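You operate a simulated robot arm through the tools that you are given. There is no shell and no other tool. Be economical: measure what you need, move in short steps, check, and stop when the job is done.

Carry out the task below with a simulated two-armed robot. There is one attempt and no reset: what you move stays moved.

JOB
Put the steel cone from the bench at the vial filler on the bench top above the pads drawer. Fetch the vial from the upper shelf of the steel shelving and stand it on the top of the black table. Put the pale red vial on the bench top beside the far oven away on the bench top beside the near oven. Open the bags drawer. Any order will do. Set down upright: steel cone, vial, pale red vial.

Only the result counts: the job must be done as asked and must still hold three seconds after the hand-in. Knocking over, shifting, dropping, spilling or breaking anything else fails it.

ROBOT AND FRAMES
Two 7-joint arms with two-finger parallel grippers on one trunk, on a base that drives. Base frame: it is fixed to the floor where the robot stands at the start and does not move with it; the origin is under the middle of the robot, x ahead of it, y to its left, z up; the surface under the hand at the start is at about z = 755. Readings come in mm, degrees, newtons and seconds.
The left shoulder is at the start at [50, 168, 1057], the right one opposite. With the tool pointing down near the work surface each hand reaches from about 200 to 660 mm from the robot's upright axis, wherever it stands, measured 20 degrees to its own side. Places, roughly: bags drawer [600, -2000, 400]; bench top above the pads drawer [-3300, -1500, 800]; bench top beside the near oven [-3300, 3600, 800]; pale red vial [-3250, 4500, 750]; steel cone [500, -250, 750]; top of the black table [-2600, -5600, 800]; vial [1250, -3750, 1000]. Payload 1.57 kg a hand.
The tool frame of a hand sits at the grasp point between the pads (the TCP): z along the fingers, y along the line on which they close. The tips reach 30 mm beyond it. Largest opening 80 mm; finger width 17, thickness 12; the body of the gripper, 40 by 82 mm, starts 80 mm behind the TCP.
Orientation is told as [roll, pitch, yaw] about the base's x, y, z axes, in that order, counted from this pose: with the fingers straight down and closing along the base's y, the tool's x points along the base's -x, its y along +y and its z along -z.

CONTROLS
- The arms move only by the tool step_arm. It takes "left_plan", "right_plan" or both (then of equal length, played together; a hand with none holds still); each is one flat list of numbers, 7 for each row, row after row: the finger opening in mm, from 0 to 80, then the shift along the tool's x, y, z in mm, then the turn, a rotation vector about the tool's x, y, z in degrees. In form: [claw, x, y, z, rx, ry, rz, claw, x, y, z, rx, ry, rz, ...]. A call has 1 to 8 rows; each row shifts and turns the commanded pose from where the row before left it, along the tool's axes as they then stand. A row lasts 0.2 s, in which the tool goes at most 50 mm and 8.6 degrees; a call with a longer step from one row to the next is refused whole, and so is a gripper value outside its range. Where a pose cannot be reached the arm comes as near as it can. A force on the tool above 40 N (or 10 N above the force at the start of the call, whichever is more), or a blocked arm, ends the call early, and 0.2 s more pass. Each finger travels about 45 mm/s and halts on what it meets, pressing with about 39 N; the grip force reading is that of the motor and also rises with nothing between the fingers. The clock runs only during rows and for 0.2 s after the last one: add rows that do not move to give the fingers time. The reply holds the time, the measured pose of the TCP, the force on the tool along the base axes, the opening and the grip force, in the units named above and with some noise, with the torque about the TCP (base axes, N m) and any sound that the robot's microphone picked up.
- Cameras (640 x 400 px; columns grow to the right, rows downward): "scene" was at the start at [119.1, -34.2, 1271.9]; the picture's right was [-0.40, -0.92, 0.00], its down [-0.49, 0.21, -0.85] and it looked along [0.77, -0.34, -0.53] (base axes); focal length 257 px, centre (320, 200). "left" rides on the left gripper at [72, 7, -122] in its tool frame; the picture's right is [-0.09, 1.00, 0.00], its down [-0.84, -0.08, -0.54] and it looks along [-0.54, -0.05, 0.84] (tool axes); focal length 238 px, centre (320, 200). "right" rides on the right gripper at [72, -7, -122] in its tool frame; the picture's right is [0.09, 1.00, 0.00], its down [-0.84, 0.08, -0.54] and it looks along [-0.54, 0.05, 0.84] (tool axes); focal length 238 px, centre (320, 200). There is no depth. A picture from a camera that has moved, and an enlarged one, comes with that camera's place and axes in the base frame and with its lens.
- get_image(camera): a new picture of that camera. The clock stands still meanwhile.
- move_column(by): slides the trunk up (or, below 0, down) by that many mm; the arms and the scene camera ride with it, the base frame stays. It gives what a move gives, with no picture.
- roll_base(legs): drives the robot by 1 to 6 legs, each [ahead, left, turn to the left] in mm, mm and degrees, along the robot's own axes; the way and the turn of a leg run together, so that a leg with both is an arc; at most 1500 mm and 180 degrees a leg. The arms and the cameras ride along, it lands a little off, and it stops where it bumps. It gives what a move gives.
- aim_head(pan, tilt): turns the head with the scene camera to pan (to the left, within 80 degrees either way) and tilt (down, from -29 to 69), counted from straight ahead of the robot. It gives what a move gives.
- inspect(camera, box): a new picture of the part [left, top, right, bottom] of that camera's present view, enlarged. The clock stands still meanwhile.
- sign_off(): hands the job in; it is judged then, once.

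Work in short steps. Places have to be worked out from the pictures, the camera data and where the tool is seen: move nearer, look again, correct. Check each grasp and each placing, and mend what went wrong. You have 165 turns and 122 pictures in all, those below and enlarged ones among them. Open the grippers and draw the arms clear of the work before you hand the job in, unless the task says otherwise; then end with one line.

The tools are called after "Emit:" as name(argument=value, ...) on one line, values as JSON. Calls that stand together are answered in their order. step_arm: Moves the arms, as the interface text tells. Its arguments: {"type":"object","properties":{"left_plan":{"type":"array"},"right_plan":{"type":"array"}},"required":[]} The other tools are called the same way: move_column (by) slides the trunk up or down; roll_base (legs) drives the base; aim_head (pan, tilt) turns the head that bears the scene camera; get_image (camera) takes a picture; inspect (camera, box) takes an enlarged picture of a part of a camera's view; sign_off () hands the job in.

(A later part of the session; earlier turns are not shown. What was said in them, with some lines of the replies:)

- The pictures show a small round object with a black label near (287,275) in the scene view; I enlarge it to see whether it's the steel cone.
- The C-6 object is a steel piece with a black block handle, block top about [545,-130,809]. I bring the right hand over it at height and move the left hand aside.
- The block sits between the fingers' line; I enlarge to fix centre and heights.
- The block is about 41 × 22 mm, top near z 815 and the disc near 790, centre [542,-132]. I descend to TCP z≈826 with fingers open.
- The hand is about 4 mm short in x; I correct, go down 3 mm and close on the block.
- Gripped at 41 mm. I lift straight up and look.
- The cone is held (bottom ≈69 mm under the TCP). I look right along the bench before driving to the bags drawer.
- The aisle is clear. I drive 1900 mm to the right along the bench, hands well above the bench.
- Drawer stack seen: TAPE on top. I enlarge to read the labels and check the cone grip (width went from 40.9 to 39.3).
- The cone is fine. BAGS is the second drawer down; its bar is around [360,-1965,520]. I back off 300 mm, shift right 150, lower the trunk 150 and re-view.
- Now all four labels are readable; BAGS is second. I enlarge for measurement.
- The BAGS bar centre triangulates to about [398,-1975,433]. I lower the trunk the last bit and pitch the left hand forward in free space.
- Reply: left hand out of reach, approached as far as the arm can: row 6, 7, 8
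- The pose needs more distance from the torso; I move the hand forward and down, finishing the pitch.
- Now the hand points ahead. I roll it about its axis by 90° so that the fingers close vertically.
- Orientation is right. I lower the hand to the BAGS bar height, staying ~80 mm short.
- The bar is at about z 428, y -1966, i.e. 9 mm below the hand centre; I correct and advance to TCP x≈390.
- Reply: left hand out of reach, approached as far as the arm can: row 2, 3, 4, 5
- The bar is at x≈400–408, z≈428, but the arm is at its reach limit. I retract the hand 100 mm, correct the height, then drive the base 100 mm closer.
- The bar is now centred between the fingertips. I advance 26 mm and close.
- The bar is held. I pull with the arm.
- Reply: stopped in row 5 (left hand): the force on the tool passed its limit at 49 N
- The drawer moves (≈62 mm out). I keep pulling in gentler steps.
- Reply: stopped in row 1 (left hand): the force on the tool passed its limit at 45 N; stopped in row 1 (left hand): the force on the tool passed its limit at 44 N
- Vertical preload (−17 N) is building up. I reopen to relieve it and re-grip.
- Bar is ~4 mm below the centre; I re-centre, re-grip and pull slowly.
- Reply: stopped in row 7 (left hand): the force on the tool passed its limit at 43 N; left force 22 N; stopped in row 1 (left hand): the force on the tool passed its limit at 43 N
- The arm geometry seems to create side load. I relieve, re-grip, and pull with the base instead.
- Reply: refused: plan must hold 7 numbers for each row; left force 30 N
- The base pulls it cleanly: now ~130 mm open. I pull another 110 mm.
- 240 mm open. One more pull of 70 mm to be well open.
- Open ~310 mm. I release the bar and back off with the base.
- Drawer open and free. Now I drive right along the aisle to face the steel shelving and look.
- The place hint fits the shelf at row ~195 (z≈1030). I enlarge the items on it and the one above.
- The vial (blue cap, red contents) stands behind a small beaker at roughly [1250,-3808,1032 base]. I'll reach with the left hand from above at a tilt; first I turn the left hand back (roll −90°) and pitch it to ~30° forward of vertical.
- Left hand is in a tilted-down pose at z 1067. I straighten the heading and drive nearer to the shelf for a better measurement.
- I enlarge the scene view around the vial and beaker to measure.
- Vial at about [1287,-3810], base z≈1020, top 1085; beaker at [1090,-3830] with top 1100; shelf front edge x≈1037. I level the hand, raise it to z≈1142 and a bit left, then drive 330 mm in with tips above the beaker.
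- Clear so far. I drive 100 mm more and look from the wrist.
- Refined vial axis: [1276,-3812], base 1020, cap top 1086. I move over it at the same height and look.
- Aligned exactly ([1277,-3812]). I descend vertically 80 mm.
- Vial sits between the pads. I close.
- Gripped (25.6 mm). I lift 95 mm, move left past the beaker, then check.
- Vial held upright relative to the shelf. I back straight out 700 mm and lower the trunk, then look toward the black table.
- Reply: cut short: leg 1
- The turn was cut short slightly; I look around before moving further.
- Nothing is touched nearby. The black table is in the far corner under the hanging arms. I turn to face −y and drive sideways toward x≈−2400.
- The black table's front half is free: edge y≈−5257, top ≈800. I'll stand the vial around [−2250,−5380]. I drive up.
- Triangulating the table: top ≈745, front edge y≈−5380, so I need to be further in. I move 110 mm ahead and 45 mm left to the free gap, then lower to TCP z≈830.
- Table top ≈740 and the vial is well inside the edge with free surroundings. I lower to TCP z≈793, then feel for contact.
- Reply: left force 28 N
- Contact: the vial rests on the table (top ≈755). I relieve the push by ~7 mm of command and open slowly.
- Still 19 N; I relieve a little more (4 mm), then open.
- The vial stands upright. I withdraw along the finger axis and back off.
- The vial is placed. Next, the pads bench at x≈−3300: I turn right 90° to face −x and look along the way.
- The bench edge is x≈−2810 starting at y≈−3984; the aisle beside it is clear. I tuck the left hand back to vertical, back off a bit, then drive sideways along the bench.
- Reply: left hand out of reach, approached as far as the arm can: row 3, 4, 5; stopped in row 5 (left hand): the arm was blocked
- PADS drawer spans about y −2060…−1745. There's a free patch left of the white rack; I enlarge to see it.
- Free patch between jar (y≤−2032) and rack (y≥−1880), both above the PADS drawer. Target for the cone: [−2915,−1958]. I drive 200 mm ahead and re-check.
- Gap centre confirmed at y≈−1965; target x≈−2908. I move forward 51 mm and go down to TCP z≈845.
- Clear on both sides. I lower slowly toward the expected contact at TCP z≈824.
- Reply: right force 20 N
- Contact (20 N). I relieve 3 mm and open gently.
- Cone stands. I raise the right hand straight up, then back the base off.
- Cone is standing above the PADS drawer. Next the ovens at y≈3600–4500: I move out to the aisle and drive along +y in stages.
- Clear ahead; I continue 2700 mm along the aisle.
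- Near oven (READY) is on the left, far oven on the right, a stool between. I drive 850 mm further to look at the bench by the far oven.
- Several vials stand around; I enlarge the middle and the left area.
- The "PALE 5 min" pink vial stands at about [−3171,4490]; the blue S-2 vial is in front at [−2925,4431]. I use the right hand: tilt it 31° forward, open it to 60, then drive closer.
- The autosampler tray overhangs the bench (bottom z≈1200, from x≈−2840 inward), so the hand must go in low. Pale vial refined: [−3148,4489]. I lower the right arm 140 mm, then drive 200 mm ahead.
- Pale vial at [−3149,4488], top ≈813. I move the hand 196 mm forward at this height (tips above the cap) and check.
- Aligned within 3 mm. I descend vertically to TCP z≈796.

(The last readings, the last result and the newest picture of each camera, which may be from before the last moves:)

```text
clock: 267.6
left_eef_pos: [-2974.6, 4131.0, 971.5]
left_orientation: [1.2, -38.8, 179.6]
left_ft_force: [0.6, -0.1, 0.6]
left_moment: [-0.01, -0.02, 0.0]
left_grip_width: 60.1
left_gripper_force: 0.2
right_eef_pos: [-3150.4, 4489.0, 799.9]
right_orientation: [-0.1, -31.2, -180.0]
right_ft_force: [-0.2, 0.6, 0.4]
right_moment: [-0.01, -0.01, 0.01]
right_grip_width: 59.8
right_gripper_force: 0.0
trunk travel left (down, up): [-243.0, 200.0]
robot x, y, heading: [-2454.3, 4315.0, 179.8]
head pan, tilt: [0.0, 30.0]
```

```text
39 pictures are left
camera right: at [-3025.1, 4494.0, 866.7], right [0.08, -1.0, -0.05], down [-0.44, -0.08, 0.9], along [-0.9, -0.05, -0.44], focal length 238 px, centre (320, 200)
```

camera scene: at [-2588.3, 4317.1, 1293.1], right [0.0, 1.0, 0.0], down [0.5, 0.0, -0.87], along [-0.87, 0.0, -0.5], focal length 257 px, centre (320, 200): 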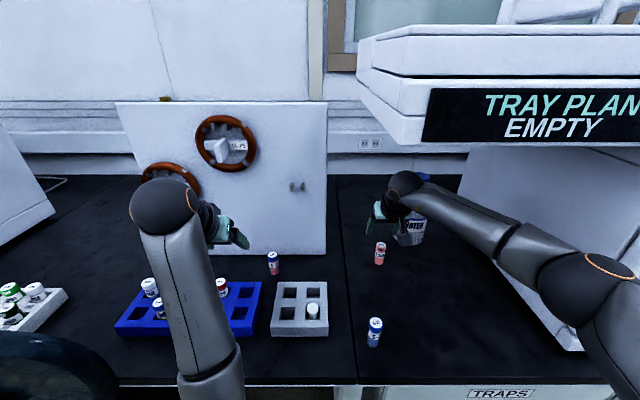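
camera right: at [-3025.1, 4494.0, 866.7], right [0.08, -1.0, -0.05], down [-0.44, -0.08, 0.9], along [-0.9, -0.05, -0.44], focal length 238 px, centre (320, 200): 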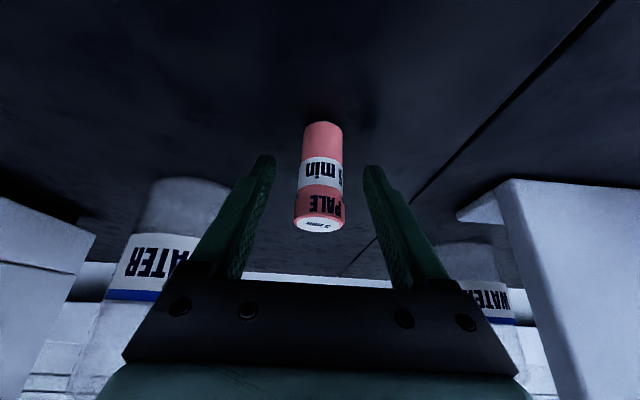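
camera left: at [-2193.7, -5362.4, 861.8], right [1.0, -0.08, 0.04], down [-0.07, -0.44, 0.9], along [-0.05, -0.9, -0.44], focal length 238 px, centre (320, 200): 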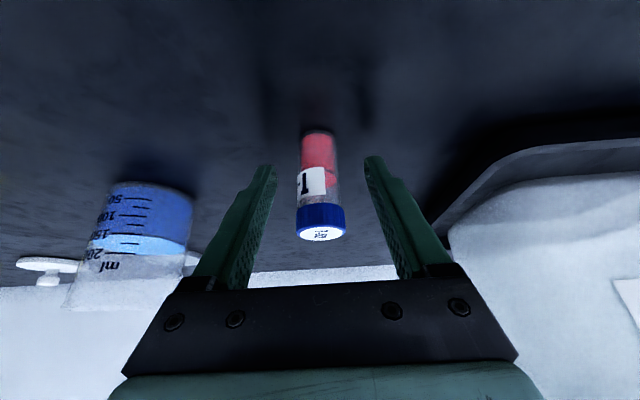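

Centred. I close.

Emit:
step_arm(right_plan=[45, 0, 0, 2, 0, 0, 0, 32, 0, 0, 0, 0, 0, 0, 22, 0, 0, 0, 0, 0, 0, 18, 0, 0, 0, 0, 0, 0, 18, 0, 0, 0, 0, 0, 0, 18, 0, 0, 0, 0, 0, 0])

Emit:
step_arm(right_plan=[18, -10, 0, -17, 0, 0, 0, 18, -11, 0, -18, 0, 0, 0, 18, -11, 0, -18, 0, 0, 0, 18, -11, 0, -18, 0, 0, 0, 18, -9, 0, -15, 0, 0, 0, 18, 0, 0, 0, 0, 0, 0])

Emit:
get_image(camera="right")

```text
clock: 269.0
left_eef_pos: [-2975.8, 4131.0, 971.4]
left_orientation: [1.2, -38.8, 179.6]
left_ft_force: [0.1, 0.2, 0.1]
left_moment: [-0.01, 0.0, 0.01]
left_grip_width: 60.1
left_gripper_force: 0.1
right_eef_pos: [-3150.7, 4489.5, 799.2]
right_orientation: [-0.1, -31.1, -180.1]
right_ft_force: [-0.6, -1.0, -1.1]
right_moment: [0.01, 0.01, -0.02]
right_grip_width: 25.8
right_gripper_force: 37.0
trunk travel left (down, up): [-243.0, 200.0]
robot x, y, heading: [-2455.9, 4315.8, 180.0]
head pan, tilt: [0.0, 30.0]
```

```text
clock: 270.4
left_eef_pos: [-2975.9, 4132.0, 972.3]
left_orientation: [1.1, -38.9, 179.6]
left_ft_force: [-0.9, 0.4, -0.2]
left_moment: [-0.04, 0.0, 0.01]
left_grip_width: 60.2
left_gripper_force: 0.0
right_eef_pos: [-3150.4, 4489.7, 898.4]
right_orientation: [-0.1, -31.1, -180.1]
right_ft_force: [-0.5, -0.4, -1.3]
right_moment: [0.0, -0.01, -0.02]
right_grip_width: 25.9
right_gripper_force: 36.9
trunk travel left (down, up): [-243.0, 200.0]
robot x, y, heading: [-2454.8, 4315.2, 179.8]
head pan, tilt: [0.0, 30.0]
```

```text
38 pictures are left
camera right: at [-3025.5, 4494.4, 965.4], right [0.08, -1.0, -0.05], down [-0.44, -0.08, 0.9], along [-0.9, -0.05, -0.44], focal length 238 px, centre (320, 200)
```

right: 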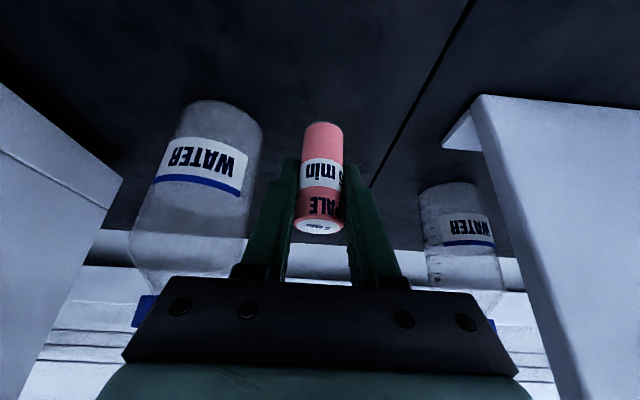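

Held. I back straight out to the aisle, then shift left toward the near oven and look.

Emit:
roll_base(legs=[[-640, 0, 0], [0, 750, 0]])

Emit:
move_column(by=190)

Emit:
get_image(camera="scene")

```text
clock: 280.7
left_eef_pos: [-2344.6, 3375.5, 971.3]
left_orientation: [1.2, -38.8, 178.6]
left_ft_force: [-0.6, 0.6, 0.1]
left_moment: [-0.01, -0.02, -0.01]
left_grip_width: 59.9
left_gripper_force: 0.0
right_eef_pos: [-2512.5, 3737.2, 898.6]
right_orientation: [-0.1, -31.1, 178.9]
right_ft_force: [-0.1, 0.2, -1.2]
right_moment: [0.03, 0.01, -0.02]
right_grip_width: 26.0
right_gripper_force: 37.2
trunk travel left (down, up): [-243.0, 200.0]
robot x, y, heading: [-1818.0, 3552.3, 178.7]
head pan, tilt: [0.0, 30.0]
```

```text
clock: 282.8
left_eef_pos: [-2343.7, 3375.6, 1160.9]
left_orientation: [1.0, -38.7, 178.6]
left_ft_force: [-0.7, 0.6, 0.5]
left_moment: [-0.04, 0.01, 0.02]
left_grip_width: 60.1
left_gripper_force: 0.1
right_eef_pos: [-2512.8, 3737.6, 1087.4]
right_orientation: [-0.1, -31.1, 178.9]
right_ft_force: [0.6, -0.2, -0.3]
right_moment: [0.04, 0.02, 0.03]
right_grip_width: 25.8
right_gripper_force: 37.2
trunk travel left (down, up): [-433.0, 10.0]
robot x, y, heading: [-1820.6, 3549.5, 178.9]
head pan, tilt: [0.0, 30.0]
```

```text
37 pictures are left
camera scene: at [-1953.6, 3554.6, 1483.1], right [0.02, 1.0, 0.0], down [0.5, -0.01, -0.87], along [-0.87, 0.02, -0.5], focal length 257 px, centre (320, 200)
```

scene: 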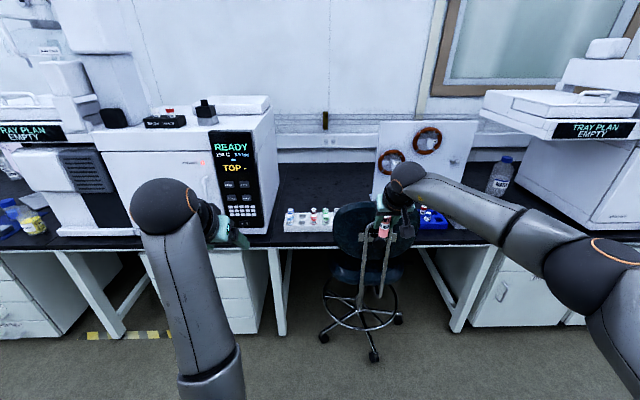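

I enlarge the area beside the near oven.

Emit:
inspect(camera="scene", box=[250, 150, 426, 260])

```text
3.64 times, centred on (338, 205) of scene
camera zoom: at [-1953.6, 3554.6, 1483.1], right [0.02, 1.0, 0.0], down [0.5, -0.01, -0.87], along [-0.87, 0.02, -0.5], focal length 935 px, centre (254, 182)
```

zoom: 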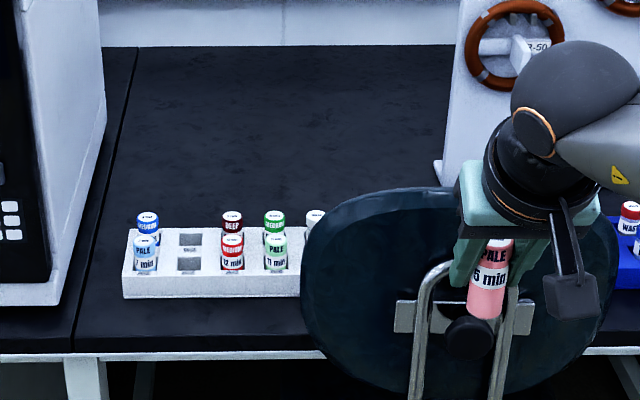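

Module geometry: bench edge x≈−2815, rack front x≈−2921, oven side y≈3331, stool back x≈−2815 for y 3627–3974. I'll stand the vial in the free front strip at [−2868,3470], clear of stool and oven. I fix the heading, shift left 268 mm and go 330 mm ahead while high.

Emit:
roll_base(legs=[[0, 255, 1.2], [320, 0, 0]])

Emit:
move_column(by=-150)

Emit:
aim_head(pan=-10, tilt=38)

Emit:
get_image(camera="scene")

Emit:
get_image(camera="right")

```text
clock: 287.4
left_eef_pos: [-2658.3, 3111.7, 1161.3]
left_orientation: [1.1, -38.7, 179.6]
left_ft_force: [0.4, 0.1, -0.9]
left_moment: [0.0, -0.03, -0.01]
left_grip_width: 60.3
left_gripper_force: 0.1
right_eef_pos: [-2832.0, 3471.2, 1086.9]
right_orientation: [-0.2, -31.0, -180.0]
right_ft_force: [0.8, -0.6, 0.3]
right_moment: [-0.02, 0.01, 0.0]
right_grip_width: 25.9
right_gripper_force: 37.6
trunk travel left (down, up): [-433.0, 10.0]
robot x, y, heading: [-2138.0, 3297.5, 180.0]
head pan, tilt: [0.0, 30.0]
```

```text
clock: 289.1
left_eef_pos: [-2657.9, 3111.1, 1012.1]
left_orientation: [1.0, -38.8, 179.6]
left_ft_force: [0.4, 0.1, 0.2]
left_moment: [-0.02, -0.01, -0.02]
left_grip_width: 60.2
left_gripper_force: 0.0
right_eef_pos: [-2831.8, 3470.3, 937.4]
right_orientation: [-0.2, -31.0, -180.0]
right_ft_force: [-0.6, 0.8, 0.0]
right_moment: [0.01, -0.01, -0.02]
right_grip_width: 26.1
right_gripper_force: 37.4
trunk travel left (down, up): [-283.0, 160.0]
robot x, y, heading: [-2135.5, 3292.8, 179.6]
head pan, tilt: [0.0, 30.0]
```

```text
clock: 289.8
left_eef_pos: [-2657.3, 3112.0, 1011.8]
left_orientation: [1.1, -38.9, 179.6]
left_ft_force: [0.0, 0.8, -0.4]
left_moment: [-0.01, 0.01, 0.05]
left_grip_width: 60.1
left_gripper_force: 0.1
right_eef_pos: [-2832.4, 3469.2, 938.1]
right_orientation: [-0.2, -31.2, -180.0]
right_ft_force: [0.1, 0.0, -1.3]
right_moment: [0.02, 0.03, 0.02]
right_grip_width: 26.2
right_gripper_force: 36.8
trunk travel left (down, up): [-283.0, 160.0]
robot x, y, heading: [-2140.1, 3294.3, 180.1]
head pan, tilt: [-10.0, 38.0]
```

```text
35 pictures are left
camera scene: at [-2265.1, 3312.7, 1320.8], right [0.17, 0.98, 0.0], down [0.61, -0.11, -0.79], along [-0.78, 0.14, -0.62], focal length 257 px, centre (320, 200)
```

scene: 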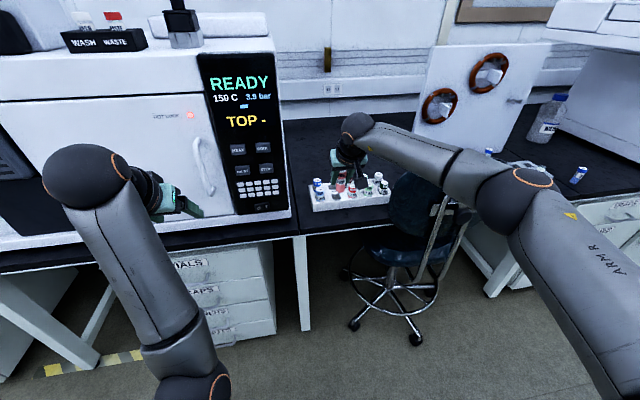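

```text
34 pictures are left
camera right: at [-2707.7, 3475.3, 1005.0], right [0.08, -1.0, -0.05], down [-0.44, -0.08, 0.9], along [-0.9, -0.05, -0.44], focal length 238 px, centre (320, 200)
```

right: 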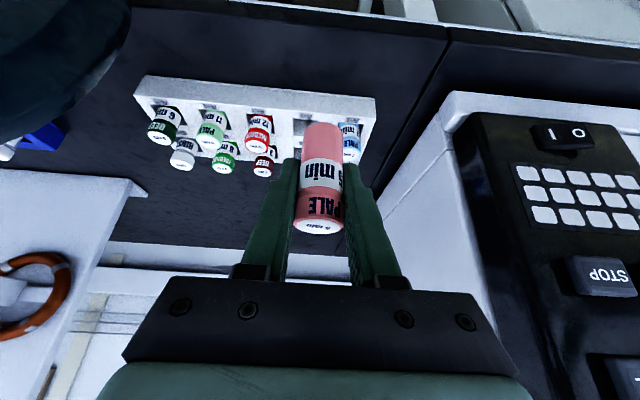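

Strip: edge ≈−2820, rack front ≈−2912 → centre −2866. I move 34 mm ahead and lower to TCP z≈815.

Emit:
step_arm(right_plan=[18, -29, 0, 17.5, 0, 0, 0, 18, 15.8, 0, 26.3, 0, 0, 0, 18, 15.8, 0, 26.3, 0, 0, 0, 18, 15.8, 0, 26.3, 0, 0, 0, 18, 15.8, 0, 26.3, 0, 0, 0, 18, 0, 0, 0, 0, 0, 0])

Emit:
get_image(camera="right")

Emit:
inspect(camera="scene", box=[270, 130, 430, 250])

```text
clock: 291.2
left_eef_pos: [-2658.3, 3112.4, 1012.3]
left_orientation: [1.1, -38.8, 179.5]
left_ft_force: [0.0, -1.5, 0.3]
left_moment: [-0.02, 0.01, 0.0]
left_grip_width: 60.2
left_gripper_force: 0.0
right_eef_pos: [-2860.2, 3470.9, 816.5]
right_orientation: [-0.1, -31.1, -180.0]
right_ft_force: [-0.4, 0.2, 0.4]
right_moment: [0.02, -0.01, -0.02]
right_grip_width: 25.7
right_gripper_force: 36.8
right hand out of reach, approached as far as the arm can: row 5
trunk travel left (down, up): [-283.0, 160.0]
robot x, y, heading: [-2141.4, 3298.5, 179.8]
head pan, tilt: [-10.0, 38.0]
```

```text
33 pictures are left
camera right: at [-2736.1, 3476.0, 883.1], right [0.08, -1.0, -0.05], down [-0.44, -0.08, 0.9], along [-0.9, -0.05, -0.44], focal length 238 px, centre (320, 200)
```

right: 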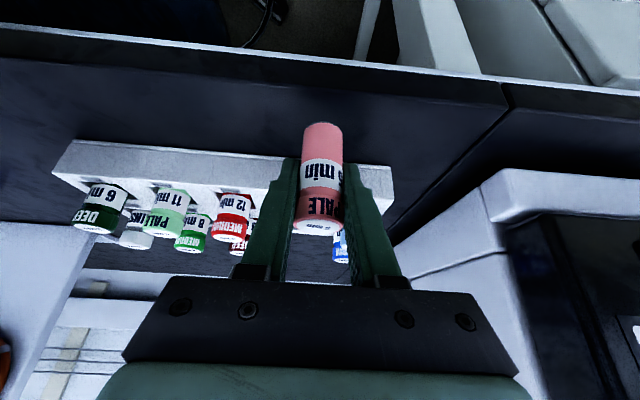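

```text
3.33 times, centred on (350, 190) of scene
camera zoom: at [-2265.1, 3312.7, 1320.8], right [0.18, 0.98, 0.0], down [0.61, -0.11, -0.79], along [-0.78, 0.14, -0.62], focal length 857 px, centre (220, 233)
```

zoom: 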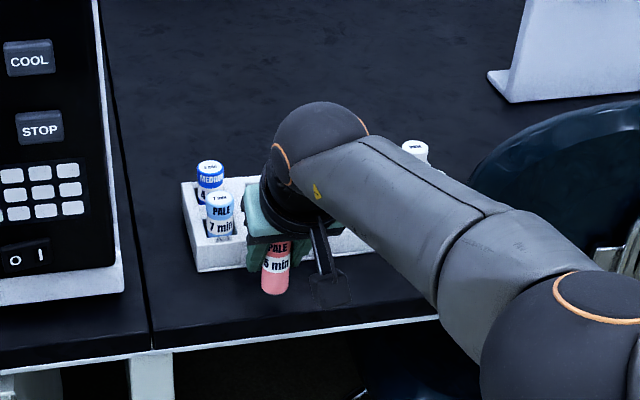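

The arm is at its reach limit, so I pull the hand back 40 mm and up slightly, and drive the base 40 mm closer.

Emit:
step_arm(right_plan=[18, 17, 0, -10.3, 0, 0, 0, 18, 17, 0, -10.3, 0, 0, 0, 18, 0, 0, 0, 0, 0, 0])

Emit:
roll_base(legs=[[44, 0, 0]])

Emit:
get_image(camera="right")

```text
clock: 292.0
left_eef_pos: [-2658.0, 3112.1, 1011.7]
left_orientation: [1.1, -38.7, 179.6]
left_ft_force: [0.5, -0.8, 0.2]
left_moment: [-0.01, 0.02, 0.01]
left_grip_width: 60.0
left_gripper_force: 0.0
right_eef_pos: [-2821.9, 3471.9, 816.3]
right_orientation: [-0.3, -31.1, 180.0]
right_ft_force: [0.1, 0.1, 0.5]
right_moment: [0.0, 0.0, -0.03]
right_grip_width: 26.3
right_gripper_force: 37.3
trunk travel left (down, up): [-283.0, 160.0]
robot x, y, heading: [-2135.2, 3297.2, 180.1]
head pan, tilt: [-10.0, 38.0]
```

```text
clock: 292.9
left_eef_pos: [-2702.1, 3112.4, 1010.3]
left_orientation: [1.1, -38.7, 179.5]
left_ft_force: [-0.2, 0.3, 0.1]
left_moment: [-0.04, -0.02, -0.03]
left_grip_width: 60.1
left_gripper_force: 0.1
right_eef_pos: [-2866.9, 3470.2, 816.0]
right_orientation: [-0.1, -31.1, -179.9]
right_ft_force: [-0.6, 0.0, -1.0]
right_moment: [0.0, 0.04, -0.02]
right_grip_width: 25.9
right_gripper_force: 37.2
trunk travel left (down, up): [-283.0, 160.0]
robot x, y, heading: [-2178.1, 3296.6, 180.2]
head pan, tilt: [-10.0, 38.0]
```

```text
31 pictures are left
camera right: at [-2741.5, 3476.1, 883.1], right [0.08, -1.0, -0.05], down [-0.44, -0.08, 0.9], along [-0.9, -0.05, -0.44], focal length 238 px, centre (320, 200)
```

right: 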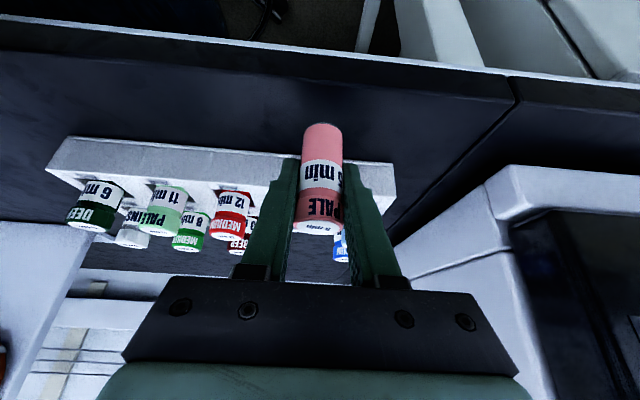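

Position is good (−2867, mid-strip). I lower 12 mm, then feel for contact.

Emit:
step_arm(right_plan=[18, 3.1, 0, 5.1, 0, 0, 0, 18, 2.6, 0, 4.3, 0, 0, 0, 18, 0, 0, 0, 0, 0, 0])

Emit:
step_arm(right_plan=[18, 1, 0, 1.7, 0, 0, 0, 18, 1, 0, 1.7, 0, 0, 0, 18, 0, 0, 0, 0, 0, 0])

```text
clock: 293.7
left_eef_pos: [-2701.7, 3110.3, 1012.3]
left_orientation: [1.1, -38.8, 179.6]
left_ft_force: [-1.4, 0.3, -1.2]
left_moment: [0.01, -0.02, -0.01]
left_grip_width: 59.9
left_gripper_force: 0.0
right_eef_pos: [-2865.6, 3470.4, 804.6]
right_orientation: [-0.1, -31.1, -180.0]
right_ft_force: [-0.4, -0.6, -0.9]
right_moment: [-0.02, 0.0, 0.0]
right_grip_width: 26.2
right_gripper_force: 36.7
trunk travel left (down, up): [-283.0, 160.0]
robot x, y, heading: [-2182.6, 3299.1, 179.9]
head pan, tilt: [-10.0, 38.0]
```

```text
clock: 294.5
left_eef_pos: [-2701.7, 3111.3, 1011.2]
left_orientation: [1.1, -38.8, 179.6]
left_ft_force: [0.2, 0.3, -0.4]
left_moment: [0.0, 0.03, -0.01]
left_grip_width: 59.9
left_gripper_force: 0.0
right_eef_pos: [-2865.4, 3470.3, 800.6]
right_orientation: [-0.1, -31.2, -180.1]
right_ft_force: [0.8, -0.1, -1.3]
right_moment: [0.02, 0.0, -0.02]
right_grip_width: 25.6
right_gripper_force: 37.8
trunk travel left (down, up): [-283.0, 160.0]
robot x, y, heading: [-2181.9, 3296.0, 180.0]
head pan, tilt: [-10.0, 38.0]
```

No contact yet at 800.6; a further 2 mm.

Emit:
step_arm(right_plan=[18, 0.8, 0, 1.3, 0, 0, 0, 18, 0.5, 0, 0.8, 0, 0, 0, 18, 0, 0, 0, 0, 0, 0])

```text
clock: 295.3
left_eef_pos: [-2701.0, 3111.9, 1011.9]
left_orientation: [1.1, -38.8, 179.6]
left_ft_force: [-0.5, -1.1, 0.2]
left_moment: [-0.03, -0.04, -0.03]
left_grip_width: 59.9
left_gripper_force: 0.1
right_eef_pos: [-2865.9, 3471.5, 797.9]
right_orientation: [-0.1, -31.1, -180.1]
right_ft_force: [0.3, 0.1, -0.1]
right_moment: [-0.01, 0.01, -0.04]
right_grip_width: 26.2
right_gripper_force: 37.4
trunk travel left (down, up): [-283.0, 160.0]
robot x, y, heading: [-2181.5, 3291.6, 180.0]
head pan, tilt: [-10.0, 38.0]
```

Emit:
step_arm(right_plan=[18, 0.8, 0, 1.3, 0, 0, 0, 18, 0.3, 0, 0.5, 0, 0, 0, 18, 0, 0, 0, 0, 0, 0])

```text
clock: 296.1
left_eef_pos: [-2701.2, 3111.0, 1011.8]
left_orientation: [1.1, -38.8, 179.6]
left_ft_force: [-0.2, -0.6, -0.4]
left_moment: [-0.02, 0.01, 0.01]
left_grip_width: 59.8
left_gripper_force: 0.1
right_eef_pos: [-2865.8, 3469.9, 798.7]
right_orientation: [-0.1, -31.3, -180.0]
right_ft_force: [-0.2, -0.5, 4.9]
right_moment: [-0.01, -0.03, 0.01]
right_grip_width: 25.8
right_gripper_force: 37.1
trunk travel left (down, up): [-283.0, 160.0]
robot x, y, heading: [-2183.6, 3297.3, 179.9]
head pan, tilt: [-10.0, 38.0]
```

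Light contact (≈5 N). I open slowly and check.

Emit:
step_arm(right_plan=[30, 0, 0, 0, 0, 0, 0, 42, 0, 0, 0, 0, 0, 0, 54, 0, 0, 0, 0, 0, 0, 60, 0, 0, 0, 0, 0, 0, 60, 0, 0, 0, 0, 0, 0])

Emit:
get_image(camera="right")

```text
clock: 297.3
left_eef_pos: [-2702.0, 3111.4, 1012.0]
left_orientation: [1.1, -38.8, 179.7]
left_ft_force: [-0.4, 0.1, 0.0]
left_moment: [0.01, -0.02, 0.02]
left_grip_width: 59.9
left_gripper_force: 0.0
right_eef_pos: [-2865.7, 3470.8, 796.7]
right_orientation: [-0.1, -31.1, -180.0]
right_ft_force: [0.1, -0.2, -0.1]
right_moment: [-0.03, 0.01, -0.01]
right_grip_width: 60.0
right_gripper_force: 0.0
trunk travel left (down, up): [-283.0, 160.0]
robot x, y, heading: [-2180.7, 3295.7, 180.0]
head pan, tilt: [-10.0, 38.0]
```

```text
30 pictures are left
camera right: at [-2740.8, 3476.3, 864.1], right [0.08, -1.0, -0.05], down [-0.44, -0.08, 0.9], along [-0.9, -0.05, -0.44], focal length 238 px, centre (320, 200)
```

right: 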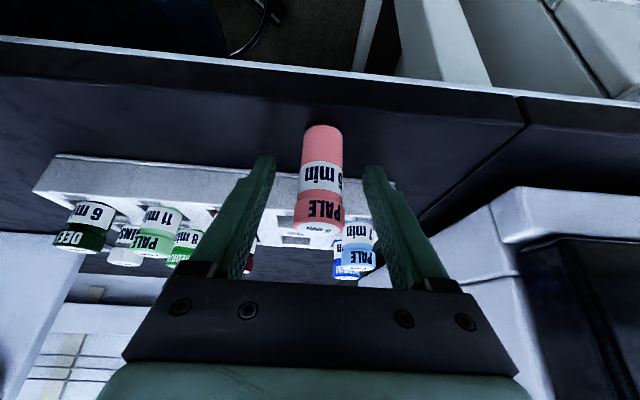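

The pale vial stands. I withdraw along the finger axis, back off, and take a last look.

Emit:
step_arm(right_plan=[60, 0, 0, -25, 0, 0, 0, 60, 0, 0, -35, 0, 0, 0, 60, 0, 0, -40, 0, 0, 0, 60, -20, 0, -35, 0, 0, 0, 60, 0, 0, 0, 0, 0, 0])

Emit:
roll_base(legs=[[-350, 0, 0]])

Emit:
get_image(camera="scene")

```text
clock: 298.5
left_eef_pos: [-2700.8, 3112.0, 1010.6]
left_orientation: [1.1, -38.8, 179.6]
left_ft_force: [-0.6, -0.1, 0.1]
left_moment: [0.01, -0.03, 0.0]
left_grip_width: 59.9
left_gripper_force: 0.0
right_eef_pos: [-2811.5, 3470.0, 922.3]
right_orientation: [-0.1, -31.1, -179.9]
right_ft_force: [0.4, -0.8, 0.5]
right_moment: [-0.02, 0.03, 0.03]
right_grip_width: 60.4
right_gripper_force: 0.0
trunk travel left (down, up): [-283.0, 160.0]
robot x, y, heading: [-2182.2, 3297.1, 179.8]
head pan, tilt: [-10.0, 38.0]
```

```text
clock: 300.8
left_eef_pos: [-2350.2, 3112.3, 1011.2]
left_orientation: [1.1, -38.8, 179.4]
left_ft_force: [-0.4, 0.5, 0.3]
left_moment: [0.01, 0.0, -0.02]
left_grip_width: 60.1
left_gripper_force: 0.0
right_eef_pos: [-2459.5, 3471.4, 922.1]
right_orientation: [0.0, -31.0, 179.9]
right_ft_force: [0.6, 0.2, 0.4]
right_moment: [-0.01, 0.0, -0.01]
right_grip_width: 59.9
right_gripper_force: 0.2
trunk travel left (down, up): [-283.0, 160.0]
robot x, y, heading: [-1830.7, 3295.2, 179.7]
head pan, tilt: [-10.0, 38.0]
```

```text
29 pictures are left
camera scene: at [-1957.1, 3312.1, 1320.8], right [0.18, 0.98, 0.0], down [0.61, -0.11, -0.79], along [-0.78, 0.14, -0.62], focal length 257 px, centre (320, 200)
```

scene: 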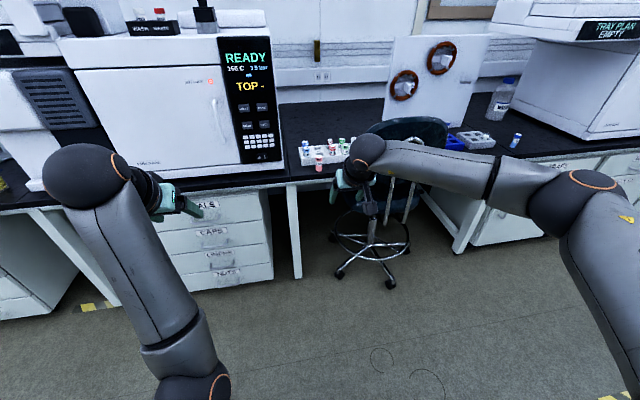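

The pale red vial stands in front of the rack, the drawer, cone and vial were each confirmed after placing, and both hands are open and clear. I hand in.

Emit:
sign_off()

```text
The job is handed in.
```

All four parts are done and the job is handed in: the steel cone stands above the pads drawer, the vial on the black table, and the pale red vial beside the near oven, all upright, and the bags drawer is open about 310 mm.
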